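You operate a simulated robot arm through the tools that you are given. There is no shell and no other tool. Be economical: measure what you need, move in short steps, check, and stop when the job is done.

You are at the controls of a simulated robot arm. One attempt, no reset.

TASK
Take both masks off the cover in the stand, then gauge its bore.
Fine: slide at PULL for that; plug and disc go into the USED tub; slide back at LOAD.

Only the result counts: the job must be done as asked and must still hold three seconds after the hand-in. Knocking over, shifting, dropping, spilling or breaking anything else fails it. Lids that push on must go on centred and level and be pressed home; caps that screw on are set level and turned clockwise until they are tight.

THE ROBOT
A 6-joint arm with a two-finger parallel gripper, fixed in place. Base frame: the origin is at the foot of the arm, x ahead of it, y to its left, z up; the work surface is at about z = 800. Readings come in mm, degrees, newtons and seconds.
With the tool pointing down near the work surface it reaches from about 260 to 680 mm from the base axis. Its first joint turns from -66.0 to 66.0 degrees. Payload 2.9 kg.
The TCP is the grasp point between the finger pads, 30 mm short of the fingertips. In the tool frame z runs along the fingers and y along their closing line. Largest opening 110 mm; finger width 20, thickness 10; the body of the gripper, 48 by 112 mm, starts 55 mm behind the TCP.
Orientation is told as [roll, pitch, yaw] about the base's x, y, z axes, in that order, counted from this pose: with the fingers straight down and closing along the base's y, the tool's x points along the base's -x, its y along +y and its z along -z.

THE INTERFACE
- The arm moves only by the tool send_rows. Its arguments are lists of equal length, an entry for each row: "delta_pos": the shift along the base's x, y, z in mm, a list of three; "dr": the turn, a rotation vector about the base's x, y, z in degrees, a list of three. In form: {"delta_pos": [[tx, ty, tz], ...], "dr": [[rx, ry, rz], ...]}. A call has 1 to 10 rows; each row is the pose to reach, as a shift and turn from the pose commanded when the call began. "hand" is the opening, from 0 (shut) to 1 (fully open), set as the call begins (left out, the last holds). Rows are played at 5 a second. More than 50 mm and 8.6 degrees between two rows, or a gripper value outside its range, and nothing of the call is played. A pose out of reach is approached as far as the arm can. The call stops where the force on the tool passes 90 N (or 10 N more than at its start, if that is more) or the arm is blocked; 0.2 s more then pass. Each finger travels about 108 mm/s and halts on what it meets, pressing with about 39 N; the grip force reading is that of the motor and also rises with nothing between the fingers. The clock runs only during rows and for 0.2 s after the last one: add rows that repeat a pose to give the fingers time. It gives the time, the measured TCP pose, the force on the tool (base axes), the opening and the grip force at its end, in the units of the frame above (readings bear some noise).
- Cameras (640 x 400 px; columns grow to the right, rows downward): "scene" is fixed at [78.6, 439.9, 1409.5]; the picture's right is [-0.81, -0.59, 0.00], its down [-0.22, 0.30, -0.93] and it looks along [0.55, -0.75, -0.37] (base axes); focal length 318 px, centre (320, 200). "wrist" rides on the gripper at [72, 17, -103] in the tool frame; the picture's right is [-0.23, 0.97, 0.00], its down [-0.76, -0.18, -0.62] and it looks along [-0.61, -0.14, 0.78] (tool axes); focal length 222 px, centre (320, 200). There is no depth. A picture from a camera that has moved, and an enlarged one, comes with that camera's place and axes in the base frame and with its lens. The place of the scene camera against the robot may be out by one fixed shift of up to 18 mm in any direction.
- grab_frame(camera): a new picture of that camera. The clock stands still meanwhile.
- inspect(camera, box): a new picture of the part [left, top, right, bottom] of that camera's present view, enlarged. The clock stands still meanwhile.
- hand_in(): hands the job in; it is judged then, once.

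Go step by step. Nothing tells you positions but the pictures and the camera data: compare them with the known pose of the tool, close in by small moves and look again before you grip or let go. The budget is 120 turns and 76 pictures, counting those below and the enlarged ones. Unless the task says otherwise, let go and move clear before handing in, and close with one line.

The tools are called after "Call:" by a JSON object that holds its "op" and its "data". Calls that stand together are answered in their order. send_rows: Moves the arm, as the interface text tells. Its arguments: {"type":"object","properties":{"delta_pos":{"type":"array"},"dr":{"type":"array"},"hand":{"type":"number"}},"required":["delta_pos","dr"]} The other tools are called the same way: grab_frame (camera) takes a picture; inspect (camera, box) takes an enlarged picture of a part of a camera's view; hand_in () hands the job in.

At the start:

```text
time: 0.0
eef_pos: [383.3, -59.7, 1290.9]
tool_rot: [0.0, 0.0, 0.0]
wrist_force: [0.1, -0.5, -1.0]
width: 109.9
grip_force: 0.1
```

scene: 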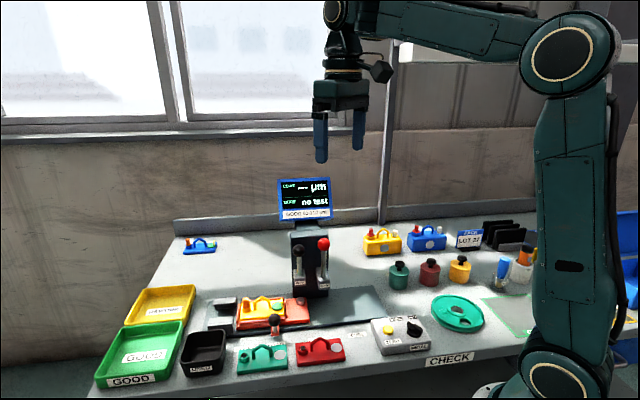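
wrist: 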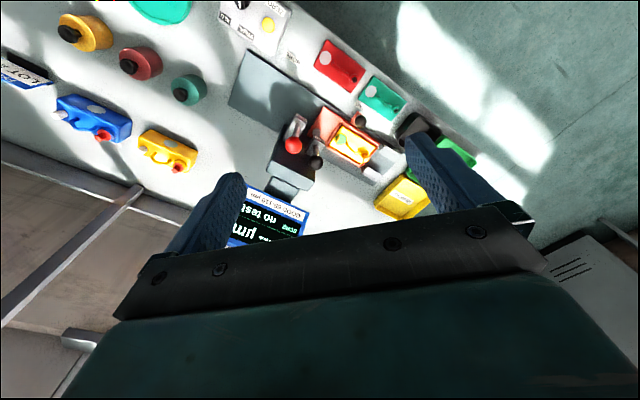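

I see a bench with a gauge stand, a yellow cover in a red slide, tubs at left, and a control box. I'll look closer before moving.

Call:
{"op": "inspect", "data": {"camera": "scene", "box": [190, 270, 350, 370]}}

Call:
{"op": "inspect", "data": {"camera": "scene", "box": [260, 170, 350, 300]}}

Call:
{"op": "inspect", "data": {"camera": "scene", "box": [350, 210, 560, 370]}}

Call:
{"op": "inspect", "data": {"camera": "scene", "box": [80, 230, 240, 390]}}

Call:
{"op": "inspect", "data": {"camera": "wrist", "box": [220, 20, 420, 240]}}

```text
4.00 times, centred on (270, 320) of scene
camera zoom: at [78.6, 439.9, 1409.5], right [-0.81, -0.59, 0.0], down [-0.22, 0.3, -0.93], along [0.55, -0.75, -0.37], focal length 1274 px, centre (520, -280)
```

zoom: 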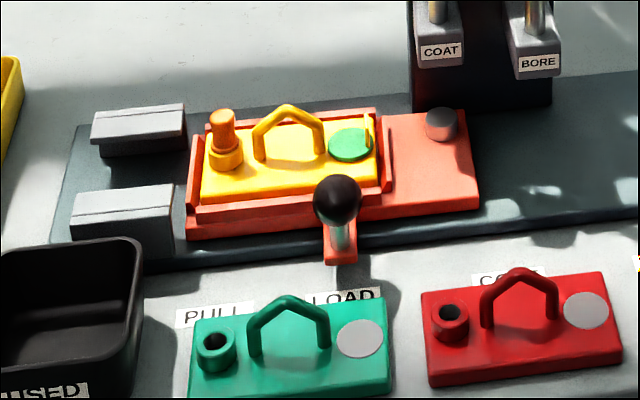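

```text
3.08 times, centred on (305, 235) of scene
camera zoom: at [78.6, 439.9, 1409.5], right [-0.81, -0.59, 0.0], down [-0.22, 0.3, -0.93], along [0.55, -0.75, -0.37], focal length 980 px, centre (366, 92)
```

zoom: 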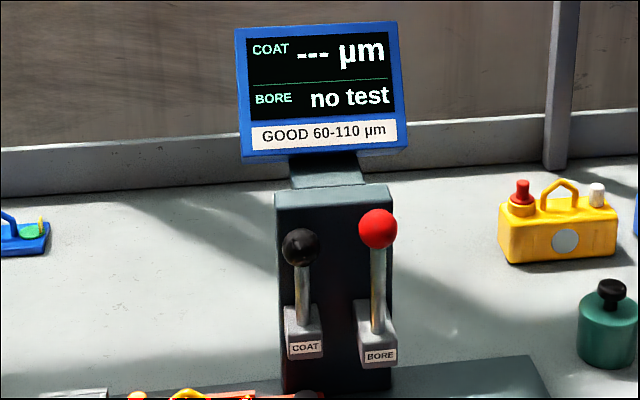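

```text
2.50 times, centred on (455, 290) of scene
camera zoom: at [78.6, 439.9, 1409.5], right [-0.81, -0.59, 0.0], down [-0.22, 0.3, -0.93], along [0.55, -0.75, -0.37], focal length 796 px, centre (-18, -25)
```

zoom: 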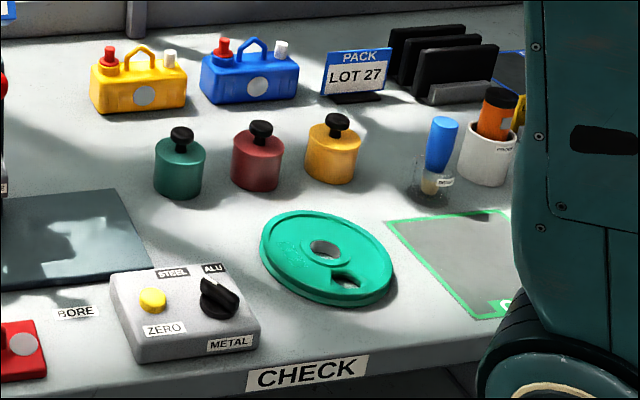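

```text
2.50 times, centred on (160, 310) of scene
camera zoom: at [78.6, 439.9, 1409.5], right [-0.81, -0.59, 0.0], down [-0.22, 0.3, -0.93], along [0.55, -0.75, -0.37], focal length 796 px, centre (720, -75)
```

zoom: 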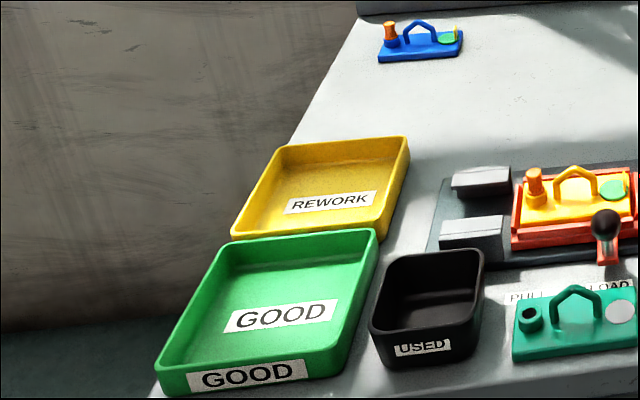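

```text
1.82 times, centred on (320, 130) of wrist
camera zoom: at [309.6, -43.4, 1392.7], right [0.23, 0.97, 0.0], down [0.76, -0.18, 0.62], along [0.61, -0.14, -0.78], focal length 404 px, centre (320, 327)
```

zoom: 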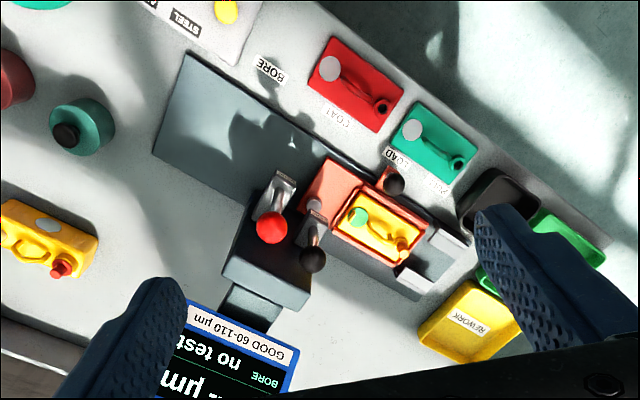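

The rail runs at about 45° (PULL at far left, BORE toward the robot's right), and the slide's black knob stands at LOAD near (514, 15, 870). I'll bring the wrist camera nearer for better measurement.

Call:
{"op": "send_rows", "data": {"delta_pos": [[1, 15, -42], [2, 30, -84], [3, 45, -126], [4, 60, -168], [5, 75, -210], [5, 90, -250], [5, 100, -290]], "dr": [[0, 0, 0], [0, 0, 0], [0, 0, 0], [0, 0, 0], [0, 0, 0], [0, 0, 0], [0, 0, 0]]}}

Call:
{"op": "grab_frame", "data": {"camera": "wrist"}}

Call:
{"op": "grab_frame", "data": {"camera": "scene"}}

```text
time: 1.6
eef_pos: [386.2, 39.1, 999.8]
tool_rot: [0.1, -0.1, 0.0]
wrist_force: [0.4, 0.0, 0.7]
width: 110.1
grip_force: 0.1
```

```text
68 pictures are left
camera wrist: at [313.8, 56.2, 1101.9], right [0.23, 0.97, 0.0], down [0.76, -0.18, 0.62], along [0.61, -0.14, -0.78], focal length 222 px, centre (320, 200)
```

wrist: 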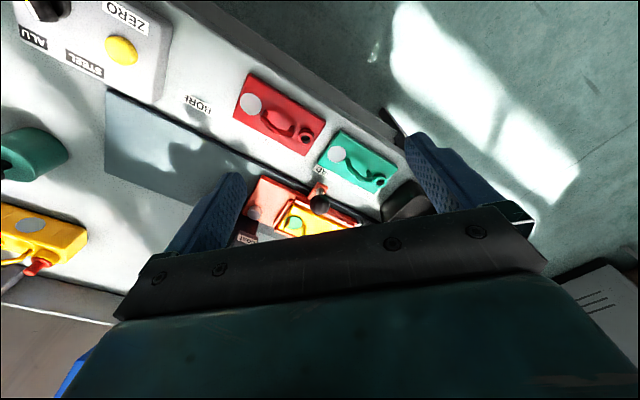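

```text
67 pictures are left
```

scene: 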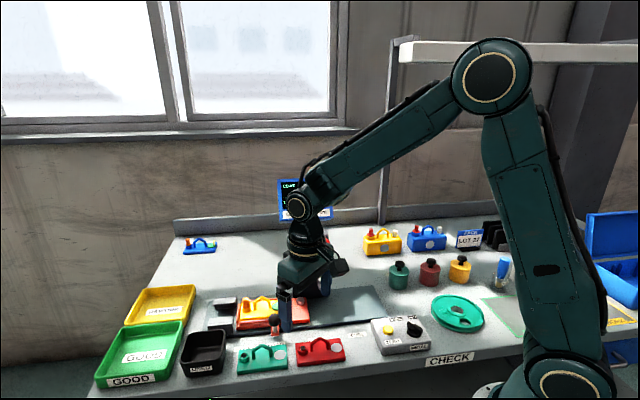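

The wrist camera sees best nearly straight below it, so I'll yaw the tool -45° (fingers then close along the rail, camera on the front side) and move above the slide.

Call:
{"op": "send_rows", "data": {"delta_pos": [[21, -11, 0], [42, -22, 0], [63, -34, 0], [84, -45, 0], [105, -56, 0], [126, -68, 0]], "dr": [[0, 0, -7.5], [0, 0, -15], [0, 0, -22.5], [0, 0, -30], [0, 0, -37.5], [0, 0, -45]]}}

Call:
{"op": "grab_frame", "data": {"camera": "wrist"}}

Call:
{"op": "inspect", "data": {"camera": "wrist", "box": [220, 80, 420, 240]}}

```text
time: 3.0
eef_pos: [514.7, -28.2, 999.6]
tool_rot: [0.0, -0.1, -45.1]
wrist_force: [0.1, 1.3, -0.7]
width: 110.0
grip_force: 0.1
```

```text
66 pictures are left
camera wrist: at [473.9, 35.3, 1102.7], right [0.85, 0.53, 0.0], down [0.41, -0.66, 0.62], along [0.33, -0.53, -0.78], focal length 222 px, centre (320, 200)
```

wrist: 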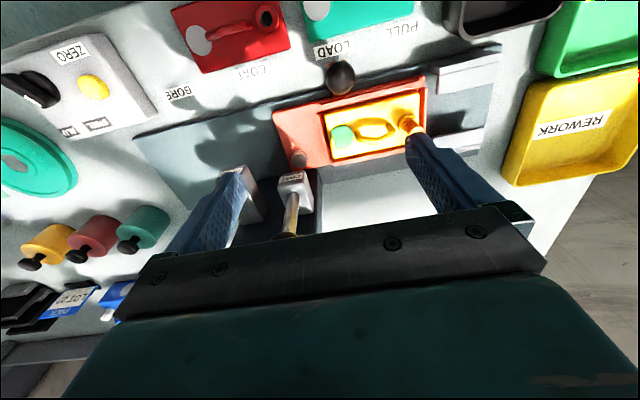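

```text
2.50 times, centred on (320, 160) of wrist
camera zoom: at [473.9, 35.3, 1102.7], right [0.85, 0.53, 0.0], down [0.41, -0.66, 0.62], along [0.33, -0.53, -0.78], focal length 555 px, centre (320, 300)
```

zoom: 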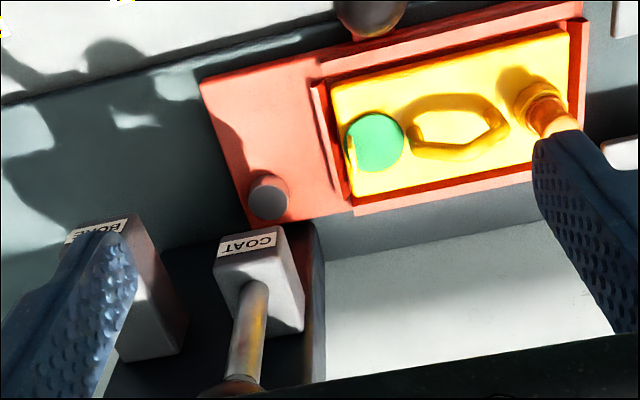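

The knob triangulates to about (513, 10, 863). I'll go above it at z≈945 and check alignment before descending.

Call:
{"op": "send_rows", "data": {"delta_pos": [[0, 19, -10], [-1, 38, -25], [-1, 38, -55]], "dr": [[0, 0, 0], [0, 0, 0], [0, 0, 0]], "hand": 0.55}}

Call:
{"op": "grab_frame", "data": {"camera": "wrist"}}

```text
time: 3.8
eef_pos: [512.9, 10.4, 945.1]
tool_rot: [0.0, 0.0, -45.0]
wrist_force: [-0.7, -0.3, -0.5]
width: 60.4
grip_force: 0.1
```

```text
64 pictures are left
camera wrist: at [472.5, 73.3, 1047.3], right [0.85, 0.53, 0.0], down [0.41, -0.66, 0.62], along [0.33, -0.53, -0.78], focal length 222 px, centre (320, 200)
```

wrist: 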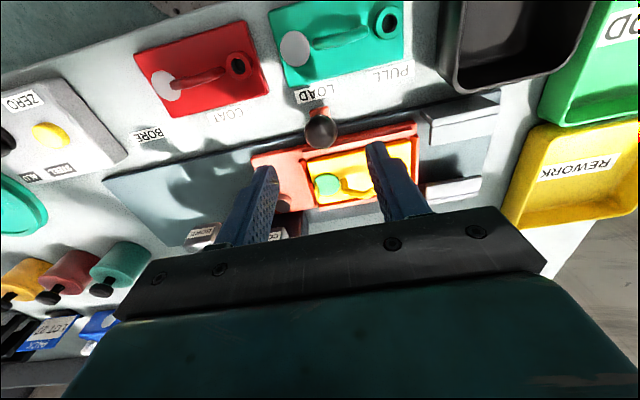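

The knob sits right on the tool axis. I'll descend and close on it.

Call:
{"op": "send_rows", "data": {"delta_pos": [[0, 0, -35], [0, 0, -60], [0, 0, -73]], "dr": [[0, 0, 0], [0, 0, 0], [0, 0, 0]]}}

Call:
{"op": "send_rows", "data": {"delta_pos": [[0, 0, 0], [0, 0, 0], [0, 0, 0]], "dr": [[0, 0, 0], [0, 0, 0], [0, 0, 0]], "hand": 0.0}}

Call:
{"op": "grab_frame", "data": {"camera": "scene"}}

```text
time: 4.6
eef_pos: [512.4, 9.3, 871.7]
tool_rot: [-0.1, -0.1, -45.0]
wrist_force: [-0.1, -0.2, 0.2]
width: 60.4
grip_force: 0.1
```

```text
time: 5.4
eef_pos: [513.5, 10.5, 872.1]
tool_rot: [-0.1, 0.0, -45.0]
wrist_force: [0.7, -0.1, -5.9]
width: 29.1
grip_force: 44.9
```

```text
63 pictures are left
```

scene: 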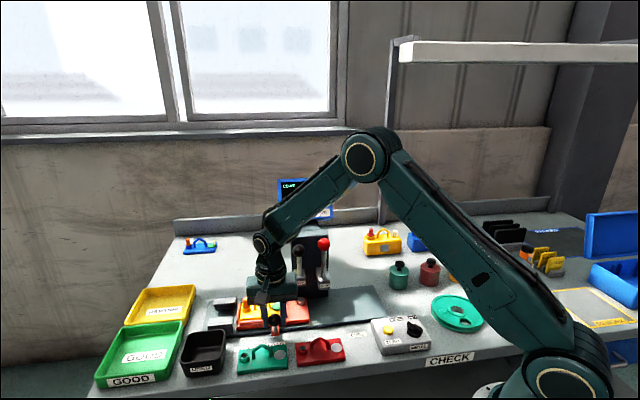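

The knob is gripped (29 mm). I'll slide it along the rail toward PULL.

Call:
{"op": "send_rows", "data": {"delta_pos": [[7, 7, 0], [14, 14, 0], [21, 21, 0], [28, 28, 0], [35, 35, 0], [42, 42, 0], [48, 48, 0], [53, 53.3, 0]], "dr": [[0, 0, 0], [0, 0, 0], [0, 0, 0], [0, 0, 0], [0, 0, 0], [0, 0, 0], [0, 0, 0], [0, 0, 0]]}}

Call:
{"op": "grab_frame", "data": {"camera": "wrist"}}

Call:
{"op": "inspect", "data": {"camera": "scene", "box": [180, 260, 340, 370]}}

```text
time: 7.2
eef_pos: [565.5, 61.8, 871.7]
tool_rot: [-0.1, 0.0, -45.0]
wrist_force: [1.9, -3.8, -10.1]
width: 29.3
grip_force: 45.0
```

```text
62 pictures are left
camera wrist: at [526.2, 126.4, 974.3], right [0.85, 0.53, 0.0], down [0.41, -0.66, 0.62], along [0.33, -0.53, -0.78], focal length 222 px, centre (320, 200)
```

wrist: 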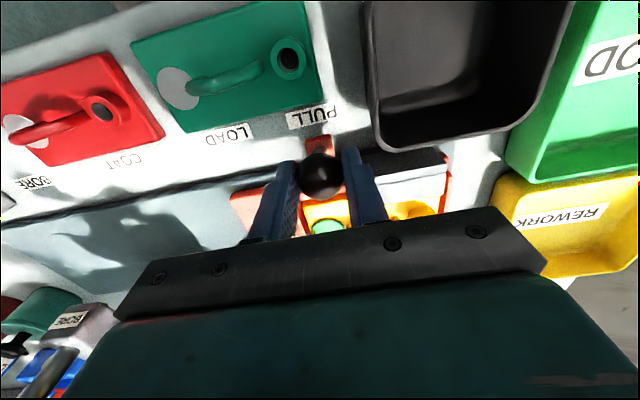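

```text
3.64 times, centred on (260, 315) of scene
camera zoom: at [78.8, 439.9, 1409.5], right [-0.81, -0.59, 0.0], down [-0.22, 0.3, -0.93], along [0.55, -0.75, -0.37], focal length 1158 px, centre (538, -218)
```

zoom: 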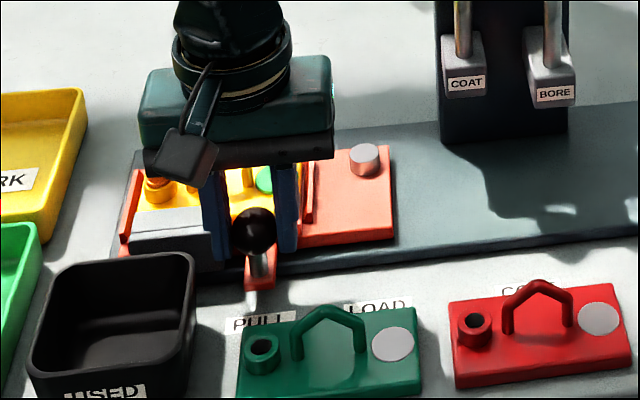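

The knob now lines up with the PULL label. I'll release, rise, and look at the cover.

Call:
{"op": "send_rows", "data": {"delta_pos": [[0, 0, 0], [0, 0, 0], [0, 0, 40], [0, 0, 80], [-5, 5, 110]], "dr": [[0, 0, 0], [0, 0, 0], [0, 0, 0], [0, 0, 0], [0, 0, 0]], "hand": 0.55}}

Call:
{"op": "grab_frame", "data": {"camera": "wrist"}}

Call:
{"op": "inspect", "data": {"camera": "wrist", "box": [240, 90, 440, 215]}}

Call:
{"op": "inspect", "data": {"camera": "scene", "box": [180, 270, 330, 370]}}

```text
time: 8.4
eef_pos: [561.8, 68.2, 983.1]
tool_rot: [0.0, 0.0, -44.9]
wrist_force: [-0.5, -0.4, -0.2]
width: 60.3
grip_force: 0.0
```

```text
60 pictures are left
camera wrist: at [521.0, 131.8, 1085.8], right [0.85, 0.53, 0.0], down [0.41, -0.66, 0.62], along [0.33, -0.53, -0.78], focal length 222 px, centre (320, 200)
```

wrist: 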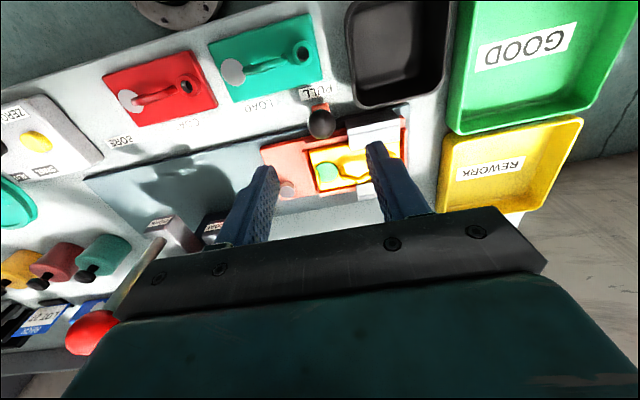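

```text
3.20 times, centred on (340, 152) of wrist
camera zoom: at [521.0, 131.8, 1085.8], right [0.85, 0.53, 0.0], down [0.41, -0.66, 0.62], along [0.33, -0.53, -0.78], focal length 711 px, centre (256, 352)
```

zoom: 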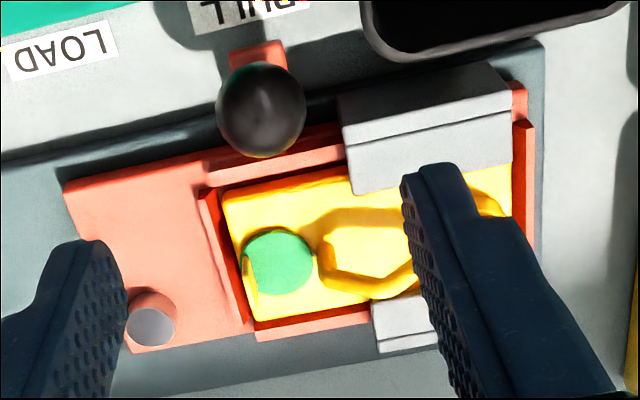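

```text
4.00 times, centred on (255, 320) of scene
camera zoom: at [78.6, 439.9, 1409.5], right [-0.81, -0.59, 0.0], down [-0.22, 0.3, -0.93], along [0.55, -0.75, -0.37], focal length 1274 px, centre (580, -280)
```

zoom: 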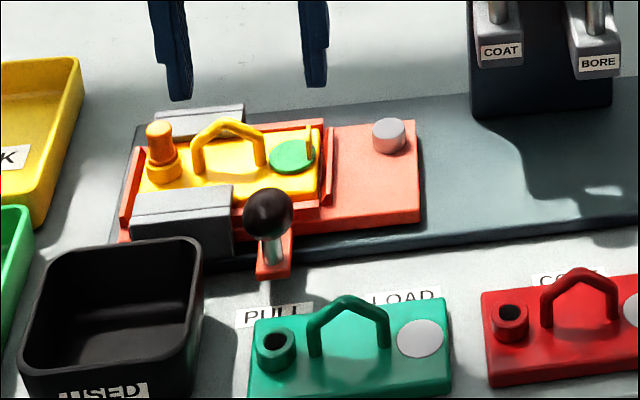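

The carriage is under the grey hold-downs at PULL. For the plug I'll close across the rail (yaw +45°) to avoid the handle; turning and getting a look from the BORE side.

Call:
{"op": "send_rows", "data": {"delta_pos": [[6, -2, 0], [13, -5, 0], [20, -7, 0], [26, -9, 0], [33, -12, 0], [40, -14, 0]], "dr": [[0, 0, 8], [0, 0, 16], [0, 0, 24], [0, 0, 32], [0, 0, 40], [0, 0, 48]]}}

Call:
{"op": "send_rows", "data": {"delta_pos": [[6, -2, 0], [13, -5, 0], [20, -7, 0], [26, -9, 0], [33, -12, 0], [38, -14, 0]], "dr": [[0, 0, 8], [0, 0, 16], [0, 0, 24], [0, 0, 32], [0, 0, 40], [0, 0, 42]]}}

Call:
{"op": "grab_frame", "data": {"camera": "wrist"}}

Call:
{"op": "inspect", "data": {"camera": "wrist", "box": [220, 80, 420, 205]}}

```text
time: 9.8
eef_pos: [601.5, 53.6, 981.2]
tool_rot: [0.0, 0.0, 3.1]
wrist_force: [0.1, -0.2, 0.1]
width: 60.3
grip_force: 0.1
```

```text
time: 11.2
eef_pos: [638.4, 38.8, 982.1]
tool_rot: [0.0, 0.0, 45.1]
wrist_force: [1.1, -0.5, -0.1]
width: 60.3
grip_force: 0.0
```

```text
57 pictures are left
camera wrist: at [575.3, 0.0, 1085.1], right [-0.53, 0.85, 0.0], down [0.66, 0.41, 0.62], along [0.53, 0.33, -0.78], focal length 222 px, centre (320, 200)
```

wrist: 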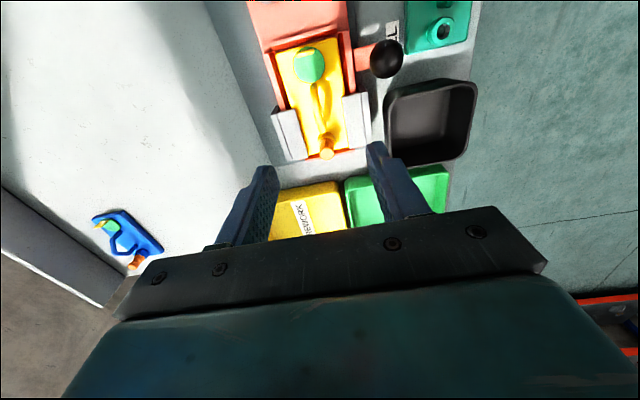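

```text
3.20 times, centred on (320, 142) of wrist
camera zoom: at [575.3, 0.0, 1085.1], right [-0.53, 0.85, 0.0], down [0.66, 0.41, 0.62], along [0.53, 0.33, -0.78], focal length 711 px, centre (320, 384)
```

zoom: 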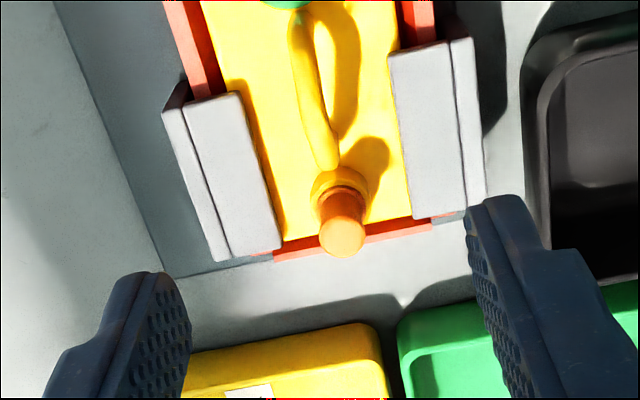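

Plug head is at about (663, 65), top z ≈ 870. I'll move above it with fingertips still clear and recheck.

Call:
{"op": "send_rows", "data": {"delta_pos": [[12, 13, -20], [24.6, 26, -40], [24.6, 26, -57]], "dr": [[0, 0, 0], [0, 0, 0], [0, 0, 0]], "hand": 0.45}}

Call:
{"op": "inspect", "data": {"camera": "wrist", "box": [220, 60, 420, 220]}}

Call:
{"op": "inspect", "data": {"camera": "scene", "box": [180, 250, 320, 350]}}

```text
time: 12.0
eef_pos: [663.5, 66.6, 925.3]
tool_rot: [0.0, 0.0, 45.1]
wrist_force: [-0.8, -0.1, -0.3]
width: 49.8
grip_force: 0.0
```

```text
2.50 times, centred on (320, 140) of wrist
camera zoom: at [598.8, 26.7, 1028.1], right [-0.53, 0.85, 0.0], down [0.66, 0.41, 0.62], along [0.53, 0.33, -0.78], focal length 555 px, centre (320, 350)
```

zoom: 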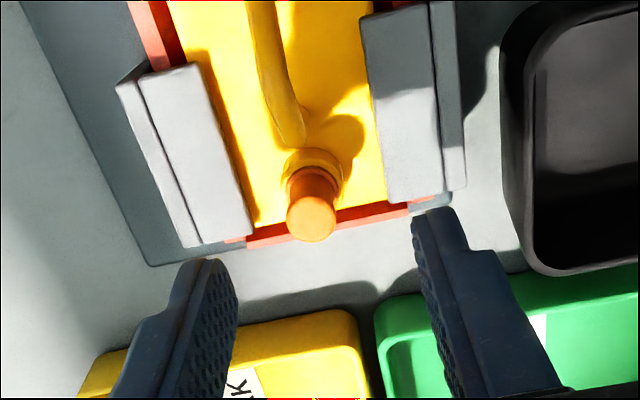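

```text
4.00 times, centred on (250, 300) of scene
camera zoom: at [78.6, 439.9, 1409.5], right [-0.81, -0.59, 0.0], down [-0.22, 0.3, -0.93], along [0.55, -0.75, -0.37], focal length 1274 px, centre (600, -200)
```

zoom: 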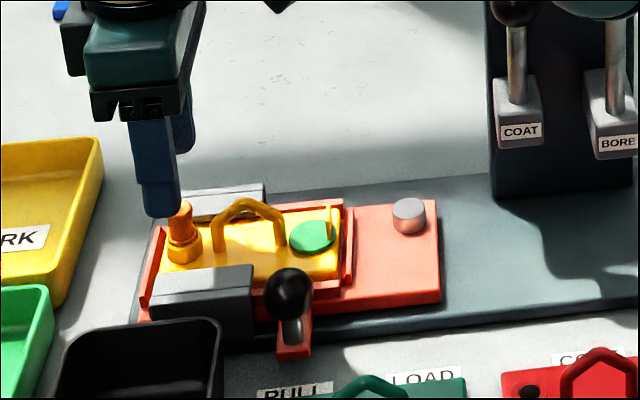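

Aligned within ~2 mm; the blocks' tops are lower than the plug head, so I'll narrow the fingers, correct slightly, and descend to fingertips ≈ 851.

Call:
{"op": "send_rows", "data": {"delta_pos": [[0.8, -2.2, 0], [0.8, -2.2, -15], [0.8, -2.2, -30], [0.8, -2.2, -44]], "dr": [[0, 0, 0], [0, 0, 0], [0, 0, 0], [0, 0, 0]], "hand": 0.33}}

Call:
{"op": "inspect", "data": {"camera": "wrist", "box": [220, 80, 420, 240]}}

Call:
{"op": "inspect", "data": {"camera": "scene", "box": [190, 260, 290, 340]}}

```text
time: 13.0
eef_pos: [664.3, 63.9, 880.1]
tool_rot: [-0.1, 0.0, 44.9]
wrist_force: [-0.1, -0.6, 0.6]
width: 36.4
grip_force: 0.0
```

```text
2.50 times, centred on (320, 160) of wrist
camera zoom: at [600.0, 24.4, 982.6], right [-0.53, 0.85, 0.0], down [0.66, 0.41, 0.62], along [0.53, 0.33, -0.78], focal length 555 px, centre (320, 300)
```

zoom: 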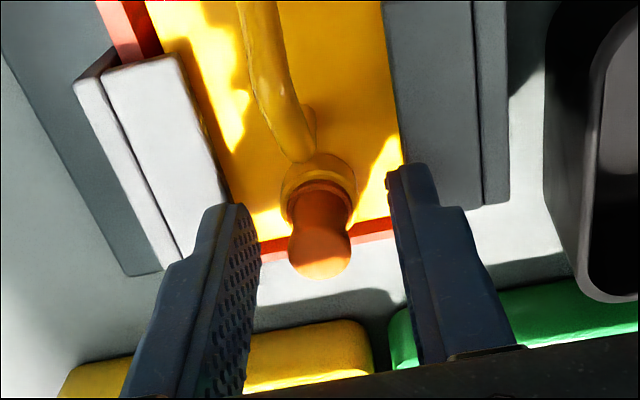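

```text
5.00 times, centred on (240, 300) of scene
camera zoom: at [78.6, 439.9, 1409.5], right [-0.81, -0.59, 0.0], down [-0.22, 0.3, -0.93], along [0.55, -0.75, -0.37], focal length 1592 px, centre (720, -300)
```

zoom: 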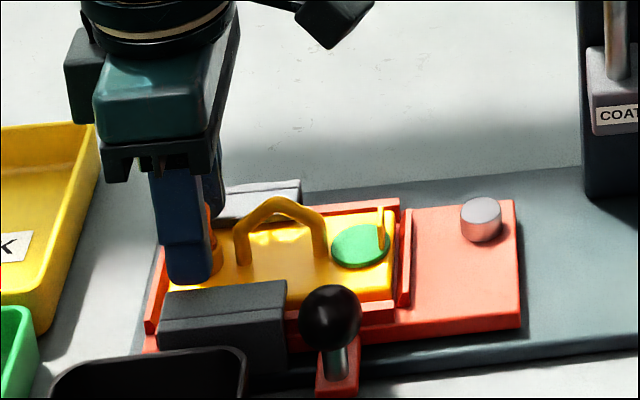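

The plug is centred between the fingers, with maybe 3 mm offset along the rail; I'll shift by that and close.

Call:
{"op": "send_rows", "data": {"delta_pos": [[-2, -2, 0], [-2, -2, 0]], "dr": [[0, 0, 0], [0, 0, 0]]}}

Call:
{"op": "send_rows", "data": {"delta_pos": [[0, 0, 0], [0, 0, 0], [0, 0, 0]], "dr": [[0, 0, 0], [0, 0, 0], [0, 0, 0]], "hand": 0.0}}

Call:
{"op": "inspect", "data": {"camera": "wrist", "box": [220, 80, 420, 240]}}

```text
time: 13.6
eef_pos: [660.8, 61.8, 879.6]
tool_rot: [0.0, 0.1, 45.0]
wrist_force: [0.4, -0.2, 0.2]
width: 36.3
grip_force: 0.1
```

```text
time: 14.4
eef_pos: [662.4, 61.8, 882.4]
tool_rot: [-0.1, -0.2, 45.0]
wrist_force: [-2.2, -1.2, 7.5]
width: 10.8
grip_force: 38.6
```

```text
2.50 times, centred on (320, 160) of wrist
camera zoom: at [597.9, 22.4, 984.4], right [-0.53, 0.85, 0.0], down [0.66, 0.41, 0.62], along [0.53, 0.33, -0.78], focal length 555 px, centre (320, 300)
```

zoom: 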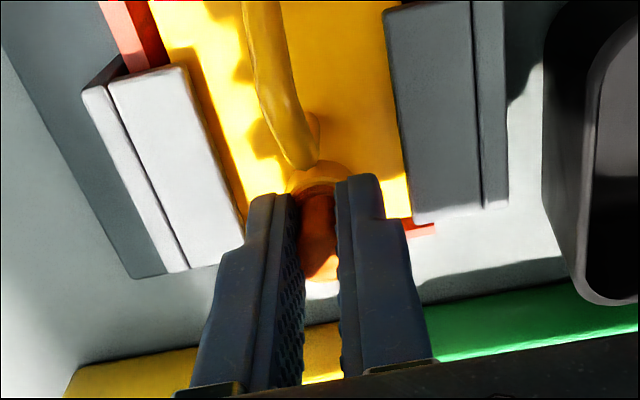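

The fingers hold the plug's waist (10.8 mm). I'll pull straight up.

Call:
{"op": "send_rows", "data": {"delta_pos": [[0, 0, 4], [0, 0, 8], [0, 0, 14], [0, 0, 22], [0, 0, 32], [0, 0, 45], [0, 0, 60], [0, 0, 75]], "dr": [[0, 0, 0], [0, 0, 0], [0, 0, 0], [0, 0, 0], [0, 0, 0], [0, 0, 0], [0, 0, 0], [0, 0, 0]]}}

Call:
{"op": "grab_frame", "data": {"camera": "wrist"}}

Call:
{"op": "inspect", "data": {"camera": "scene", "box": [160, 230, 320, 380]}}

```text
time: 16.2
eef_pos: [661.6, 61.6, 957.0]
tool_rot: [-0.1, 0.0, 45.0]
wrist_force: [-0.1, 0.4, -0.4]
width: 8.1
grip_force: 38.8
```

```text
50 pictures are left
camera wrist: at [598.8, 22.4, 1059.0], right [-0.53, 0.85, 0.0], down [0.66, 0.41, 0.62], along [0.53, 0.33, -0.78], focal length 222 px, centre (320, 200)
```

wrist: 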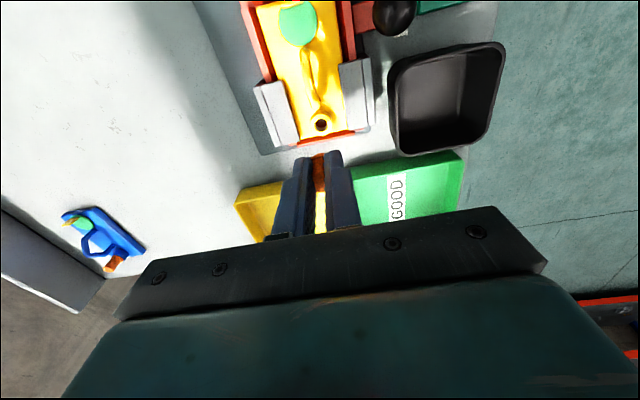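

```text
2.67 times, centred on (240, 305) of scene
camera zoom: at [78.6, 439.9, 1409.5], right [-0.81, -0.59, 0.0], down [-0.22, 0.3, -0.93], along [0.55, -0.75, -0.37], focal length 849 px, centre (533, -80)
```

zoom: 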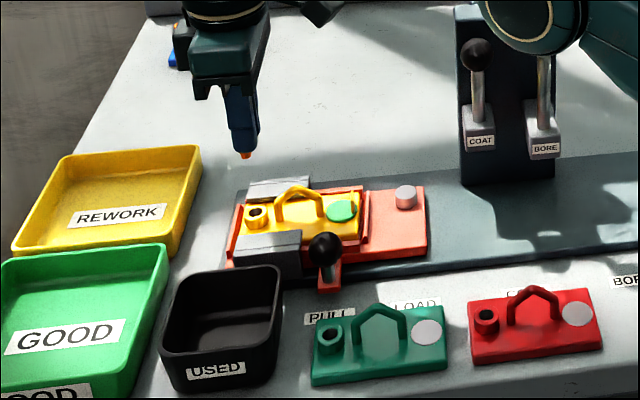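

The plug is out and the bore is open. The USED tub's centre is about (585, 150); moving over it to check.

Call:
{"op": "send_rows", "data": {"delta_pos": [[-20, 22, 5], [-40, 44, 5], [-60, 66, 5], [-77, 88, 5], [-77, 88, -15]], "dr": [[0, 0, 0], [0, 0, 0], [0, 0, 0], [0, 0, 0], [0, 0, 0]]}}

Call:
{"op": "grab_frame", "data": {"camera": "wrist"}}

Call:
{"op": "inspect", "data": {"camera": "scene", "box": [130, 250, 290, 390]}}

```text
time: 17.4
eef_pos: [587.0, 148.8, 941.2]
tool_rot: [-0.2, -0.1, 44.9]
wrist_force: [0.1, -0.3, 0.1]
width: 7.9
grip_force: 38.9
```

```text
48 pictures are left
camera wrist: at [521.3, 110.2, 1043.3], right [-0.53, 0.85, 0.0], down [0.66, 0.41, 0.62], along [0.53, 0.33, -0.78], focal length 222 px, centre (320, 200)
```

wrist: 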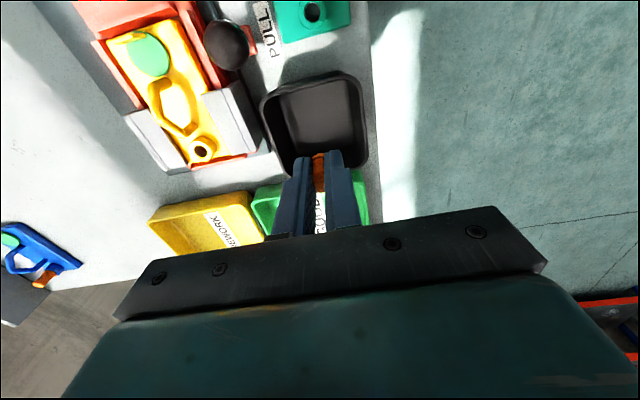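

```text
2.86 times, centred on (210, 320) of scene
camera zoom: at [78.5, 439.9, 1409.5], right [-0.81, -0.59, 0.0], down [-0.22, 0.3, -0.93], along [0.55, -0.75, -0.37], focal length 910 px, centre (634, -143)
```

zoom: 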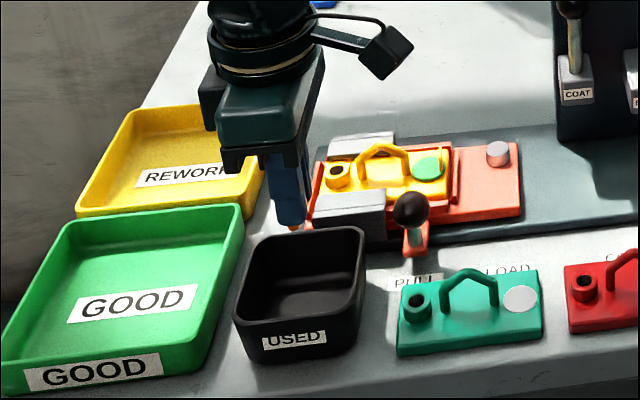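

The tool axis falls near the tub centre. I'll lower inside the rim and release the plug.

Call:
{"op": "send_rows", "data": {"delta_pos": [[-4, -2, -25], [-4, -2, -50], [-4, -2, -72]], "dr": [[0, 0, 0], [0, 0, 0], [0, 0, 0]]}}

Call:
{"op": "inspect", "data": {"camera": "scene", "box": [150, 270, 290, 390]}}

```text
time: 18.2
eef_pos: [580.9, 146.5, 869.9]
tool_rot: [0.0, 0.0, 45.0]
wrist_force: [-0.7, -0.1, -0.8]
width: 7.7
grip_force: 38.8
```

```text
3.33 times, centred on (220, 330) of scene
camera zoom: at [78.6, 439.9, 1409.5], right [-0.81, -0.59, 0.0], down [-0.22, 0.3, -0.93], along [0.55, -0.75, -0.37], focal length 1061 px, centre (653, -233)
```

zoom: 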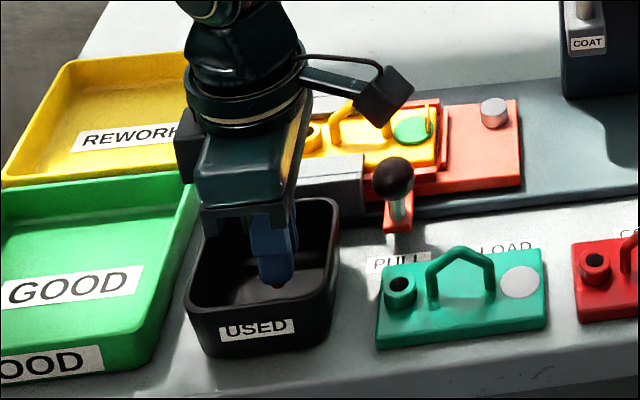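

Inside the tub; lower a touch and release, then rise.

Call:
{"op": "send_rows", "data": {"delta_pos": [[0, 0, -6], [0, 0, -10]], "dr": [[0, 0, 0], [0, 0, 0]]}}

Call:
{"op": "send_rows", "data": {"delta_pos": [[0, 0, 0], [0, 0, 0], [0, 0, 40], [0, 0, 80], [0, 0, 120]], "dr": [[0, 0, 0], [0, 0, 0], [0, 0, 0], [0, 0, 0], [0, 0, 0]], "hand": 0.3}}

Call:
{"op": "grab_frame", "data": {"camera": "wrist"}}

```text
time: 18.8
eef_pos: [581.8, 148.7, 858.6]
tool_rot: [0.0, 0.0, 44.9]
wrist_force: [-0.2, -0.4, -0.6]
width: 7.8
grip_force: 38.5
```

```text
time: 20.0
eef_pos: [583.0, 146.5, 979.1]
tool_rot: [0.0, -0.1, 44.9]
wrist_force: [-0.8, -0.3, -0.3]
width: 33.1
grip_force: 0.1
```

```text
45 pictures are left
camera wrist: at [518.0, 107.7, 1081.8], right [-0.53, 0.85, 0.0], down [0.66, 0.41, 0.62], along [0.53, 0.33, -0.78], focal length 222 px, centre (320, 200)
```

wrist: 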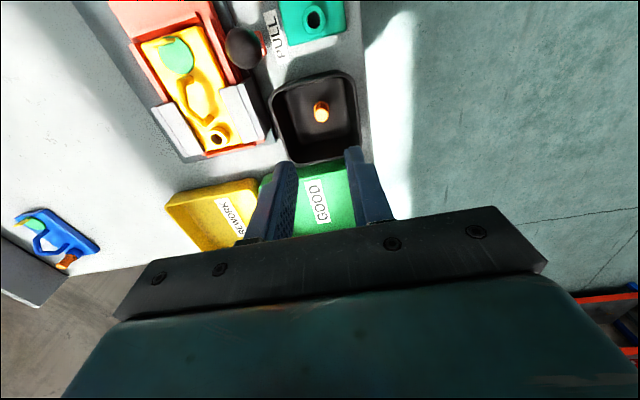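

The plug lies in the USED tub. Next the green disc near (610, 7): turning back to yaw -45° so the fingers close along the rail on its upright tab.

Call:
{"op": "send_rows", "data": {"delta_pos": [[1, -12, 0], [2, -24, 0], [3, -36, 0], [4, -48, 0], [5, -60, 0], [5, -72, 0]], "dr": [[0, 0, -8], [0, 0, -16], [0, 0, -24], [0, 0, -32], [0, 0, -40], [0, 0, -48]]}}

Call:
{"op": "send_rows", "data": {"delta_pos": [[1, -12, 0], [2, -24, 0], [3, -36, 0], [4, -48, 0], [5, -60, 0], [5, -72, -10]], "dr": [[0, 0, -8], [0, 0, -16], [0, 0, -24], [0, 0, -32], [0, 0, -40], [0, 0, -42]]}}

Call:
{"op": "grab_frame", "data": {"camera": "wrist"}}

Call:
{"op": "inspect", "data": {"camera": "wrist", "box": [220, 80, 420, 220]}}

Call:
{"op": "inspect", "data": {"camera": "scene", "box": [210, 270, 310, 340]}}

```text
time: 21.4
eef_pos: [586.2, 75.3, 979.5]
tool_rot: [0.1, 0.0, -3.1]
wrist_force: [0.0, -0.2, 0.9]
width: 33.0
grip_force: 0.0
```

```text
time: 22.8
eef_pos: [591.2, 4.2, 969.1]
tool_rot: [0.0, -0.1, -45.1]
wrist_force: [-0.4, 0.0, -0.1]
width: 33.0
grip_force: 0.1
```

```text
44 pictures are left
camera wrist: at [551.2, 66.8, 1071.6], right [0.85, 0.53, 0.0], down [0.41, -0.66, 0.62], along [0.33, -0.53, -0.78], focal length 222 px, centre (320, 200)
```

wrist: 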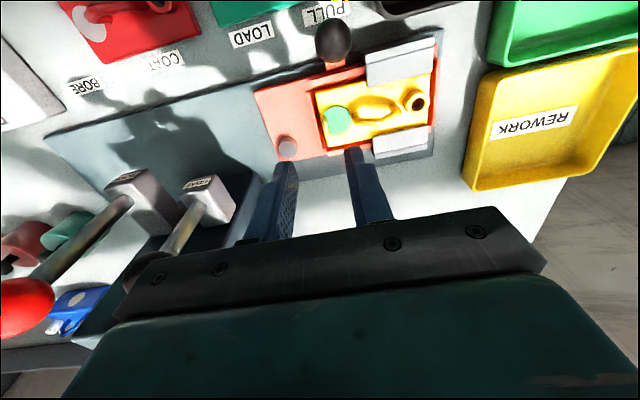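

```text
2.86 times, centred on (320, 150) of wrist
camera zoom: at [551.2, 66.8, 1071.6], right [0.85, 0.53, 0.0], down [0.41, -0.66, 0.62], along [0.33, -0.53, -0.78], focal length 635 px, centre (320, 343)
```

zoom: 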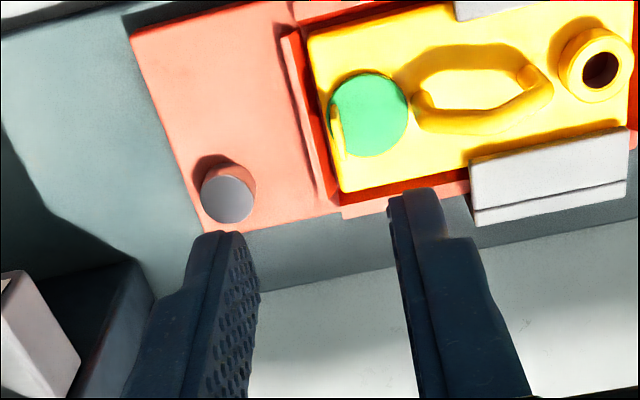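

```text
5.71 times, centred on (260, 305) of scene
camera zoom: at [78.6, 439.9, 1409.5], right [-0.81, -0.59, 0.0], down [-0.22, 0.3, -0.93], along [0.55, -0.75, -0.37], focal length 1819 px, centre (663, -400)
```

zoom: 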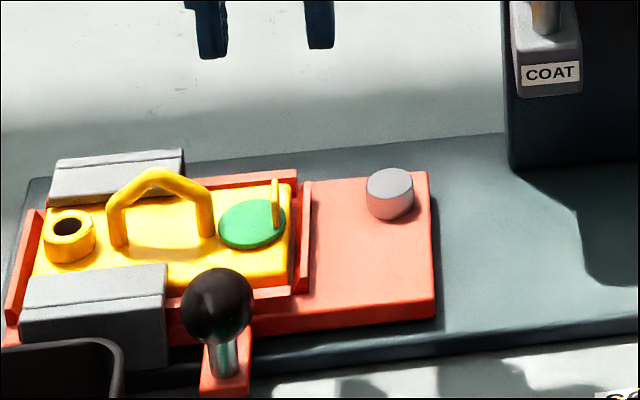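

The disc's tab is near (600.5, 0), z ≈ 838–859. I'll move above it with a narrow opening and recheck.

Call:
{"op": "send_rows", "data": {"delta_pos": [[5, -2, -20], [9.3, -4.2, -40], [9.3, -4.2, -57]], "dr": [[0, 0, 0], [0, 0, 0], [0, 0, 0]], "hand": 0.2}}

Call:
{"op": "inspect", "data": {"camera": "wrist", "box": [240, 90, 400, 220]}}

Call:
{"op": "inspect", "data": {"camera": "scene", "box": [220, 260, 310, 330]}}

```text
time: 23.6
eef_pos: [600.2, -1.5, 912.4]
tool_rot: [-0.1, 0.0, -45.0]
wrist_force: [0.9, -0.9, 0.7]
width: 22.2
grip_force: 0.2
```

```text
3.08 times, centred on (320, 155) of wrist
camera zoom: at [560.5, 62.9, 1015.1], right [0.85, 0.53, 0.0], down [0.41, -0.66, 0.62], along [0.33, -0.53, -0.78], focal length 684 px, centre (320, 338)
```

zoom: 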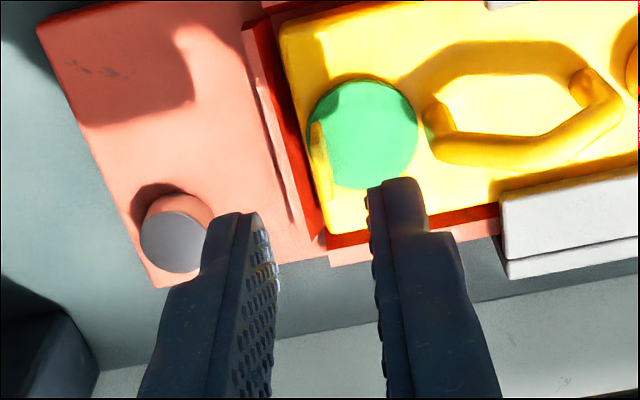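

```text
5.71 times, centred on (265, 295) of scene
camera zoom: at [78.6, 439.9, 1409.5], right [-0.81, -0.59, 0.0], down [-0.22, 0.3, -0.93], along [0.55, -0.75, -0.37], focal length 1819 px, centre (634, -343)
```

zoom: 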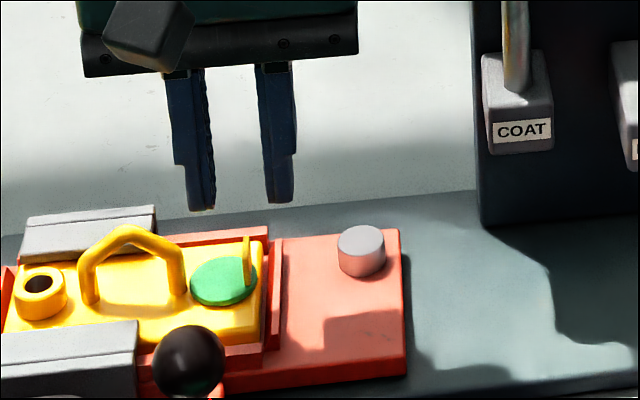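

The tab is centred between the fingers. Descending to tip height ≈ 849 with a narrow opening.

Call:
{"op": "send_rows", "data": {"delta_pos": [[0, 0, 0], [0, 0, -12], [0, 0, -24], [0, 0, -33]], "dr": [[0, 0, 0], [0, 0, 0], [0, 0, 0], [0, 0, 0]], "hand": 0.14}}

Call:
{"op": "inspect", "data": {"camera": "scene", "box": [230, 270, 310, 330]}}

Call:
{"op": "inspect", "data": {"camera": "wrist", "box": [240, 110, 400, 240]}}

```text
time: 24.6
eef_pos: [601.9, -2.1, 877.7]
tool_rot: [-0.1, -0.1, -44.9]
wrist_force: [0.3, -0.1, -0.3]
width: 15.3
grip_force: 0.1
```

```text
6.67 times, centred on (270, 300) of scene
camera zoom: at [78.6, 439.9, 1409.5], right [-0.81, -0.59, 0.0], down [-0.22, 0.3, -0.93], along [0.55, -0.75, -0.37], focal length 2123 px, centre (653, -467)
```

zoom: 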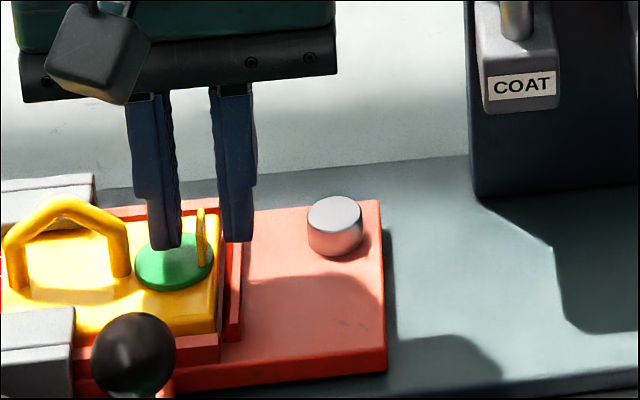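

```text
3.08 times, centred on (320, 175) of wrist
camera zoom: at [561.1, 62.2, 981.3], right [0.85, 0.53, 0.0], down [0.41, -0.66, 0.62], along [0.33, -0.53, -0.78], focal length 684 px, centre (320, 277)
```

zoom: 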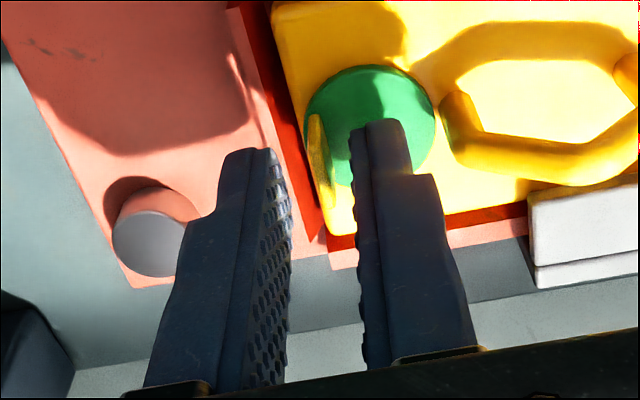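

The tab is between the pads with ~12 mm overlap. Closing on it.

Call:
{"op": "send_rows", "data": {"delta_pos": [[0, 0, 0], [0, 0, 0], [0, 0, 0]], "dr": [[0, 0, 0], [0, 0, 0], [0, 0, 0]], "hand": 0.0}}

Call:
{"op": "send_rows", "data": {"delta_pos": [[0, 0, 3], [0, 0, 6], [0, 0, 10], [0, 0, 16], [0, 0, 25], [0, 0, 40], [0, 0, 60], [0, 0, 80]], "dr": [[0, 0, 0], [0, 0, 0], [0, 0, 0], [0, 0, 0], [0, 0, 0], [0, 0, 0], [0, 0, 0], [0, 0, 0]]}}

Call:
{"op": "grab_frame", "data": {"camera": "wrist"}}

Call:
{"op": "inspect", "data": {"camera": "scene", "box": [190, 230, 330, 350]}}

```text
time: 25.4
eef_pos: [601.2, -0.9, 880.2]
tool_rot: [-0.1, 0.1, -45.0]
wrist_force: [0.5, 0.0, -1.4]
width: 0.0
grip_force: 38.0
```

```text
time: 27.2
eef_pos: [599.7, -0.5, 960.1]
tool_rot: [0.0, 0.1, -45.0]
wrist_force: [-1.1, 0.2, 0.5]
width: 0.0
grip_force: 37.9
```

```text
37 pictures are left
camera wrist: at [560.2, 62.9, 1062.1], right [0.85, 0.53, 0.0], down [0.41, -0.66, 0.62], along [0.33, -0.53, -0.78], focal length 222 px, centre (320, 200)
```

wrist: 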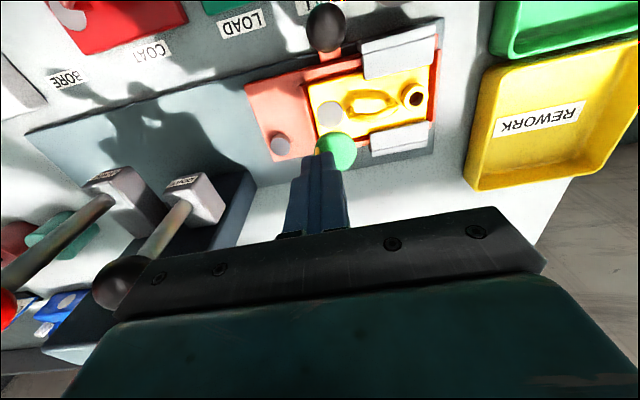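

```text
3.33 times, centred on (260, 290) of scene
camera zoom: at [78.6, 439.9, 1409.5], right [-0.81, -0.59, 0.0], down [-0.22, 0.3, -0.93], along [0.55, -0.75, -0.37], focal length 1061 px, centre (520, -100)
```

zoom: 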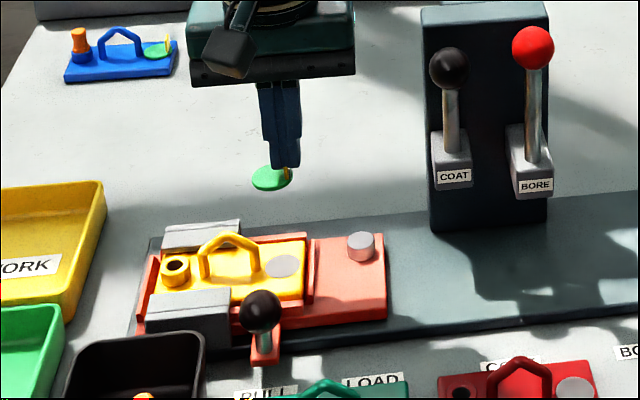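

The disc peeled off and is held. Carrying it to the USED tub.

Call:
{"op": "send_rows", "data": {"delta_pos": [[-7, 40, 0], [-14, 80, 0], [-20, 115, 0], [-25, 143, 0], [-25, 143, -40], [-25, 143, -75]], "dr": [[0, 0, 0], [0, 0, 0], [0, 0, 0], [0, 0, 0], [0, 0, 0], [0, 0, 0]]}}

Call:
{"op": "inspect", "data": {"camera": "scene", "box": [150, 270, 290, 390]}}

Call:
{"op": "grab_frame", "data": {"camera": "wrist"}}

```text
time: 28.6
eef_pos: [574.1, 142.2, 882.9]
tool_rot: [-0.1, 0.0, -45.0]
wrist_force: [0.4, -0.6, 0.8]
width: 0.0
grip_force: 38.1
```

```text
3.33 times, centred on (220, 330) of scene
camera zoom: at [78.6, 439.9, 1409.5], right [-0.81, -0.59, 0.0], down [-0.22, 0.3, -0.93], along [0.55, -0.75, -0.37], focal length 1061 px, centre (653, -233)
```

zoom: 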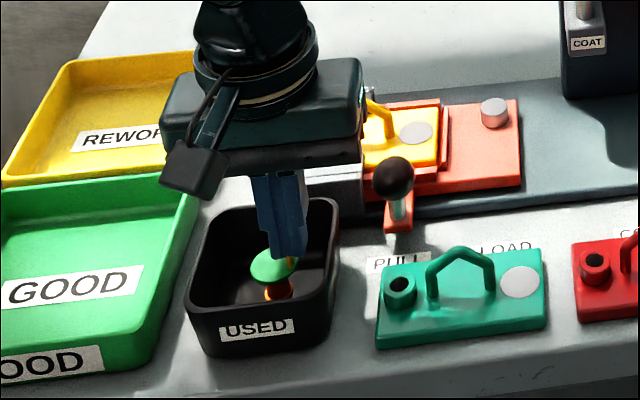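

```text
34 pictures are left
camera wrist: at [534.4, 206.0, 985.7], right [0.85, 0.53, 0.0], down [0.41, -0.66, 0.62], along [0.33, -0.53, -0.78], focal length 222 px, centre (320, 200)
```

wrist: 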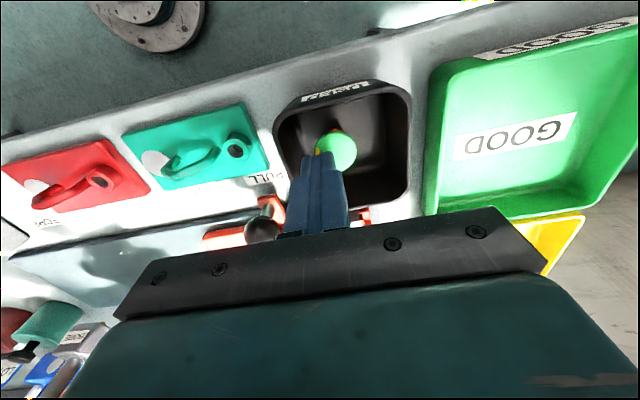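

The disc is inside the tub's outline. Lowering slightly and releasing, then rising.

Call:
{"op": "send_rows", "data": {"delta_pos": [[2, 2, -6], [3, 3, -11]], "dr": [[0, 0, 0], [0, 0, 0]]}}

Call:
{"op": "send_rows", "data": {"delta_pos": [[0, 0, 0], [0, 0, 0], [0, 0, 30], [0, 0, 70], [0, 0, 110]], "dr": [[0, 0, 0], [0, 0, 0], [0, 0, 0], [0, 0, 0], [0, 0, 0]], "hand": 0.2}}

Call:
{"op": "grab_frame", "data": {"camera": "wrist"}}

```text
time: 29.2
eef_pos: [579.8, 146.6, 876.8]
tool_rot: [0.3, -0.3, -45.0]
wrist_force: [-5.7, -2.9, 29.9]
width: 0.0
grip_force: 38.3
```

```text
time: 30.4
eef_pos: [579.5, 145.2, 982.9]
tool_rot: [-0.2, 0.0, -45.0]
wrist_force: [-0.3, 0.3, 1.1]
width: 22.0
grip_force: 0.2
```

```text
33 pictures are left
camera wrist: at [538.7, 208.3, 1085.2], right [0.85, 0.53, 0.0], down [0.41, -0.66, 0.62], along [0.33, -0.53, -0.78], focal length 222 px, centre (320, 200)
```

wrist: 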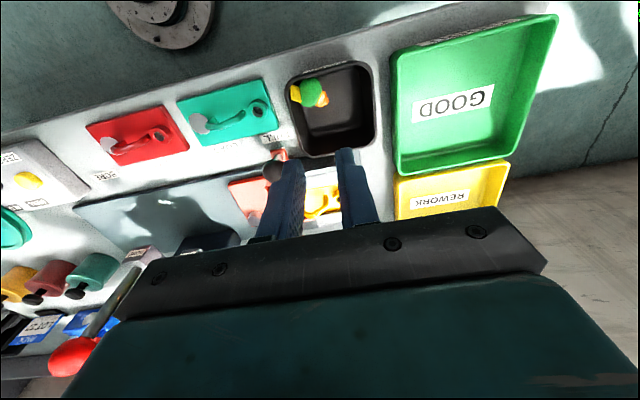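

Both masks appear to be in the tub, the disc leaning on the plug; checking closely that neither sticks out.

Call:
{"op": "inspect", "data": {"camera": "wrist", "box": [270, 50, 390, 170]}}

Call:
{"op": "inspect", "data": {"camera": "scene", "box": [160, 300, 260, 390]}}

```text
3.33 times, centred on (330, 110) of wrist
camera zoom: at [538.7, 208.3, 1085.2], right [0.85, 0.53, 0.0], down [0.41, -0.66, 0.62], along [0.33, -0.53, -0.78], focal length 740 px, centre (287, 500)
```

zoom: 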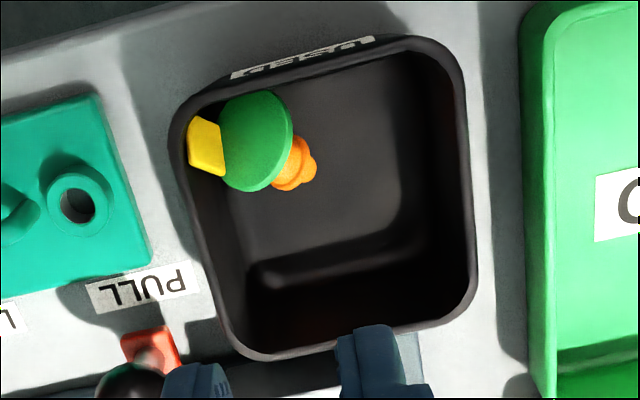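

```text
4.44 times, centred on (210, 345) of scene
camera zoom: at [78.6, 439.9, 1409.5], right [-0.81, -0.59, 0.0], down [-0.22, 0.3, -0.93], along [0.55, -0.75, -0.37], focal length 1415 px, centre (809, -444)
```

zoom: 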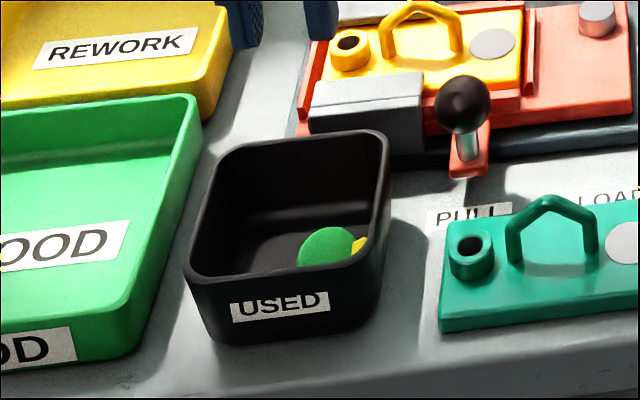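

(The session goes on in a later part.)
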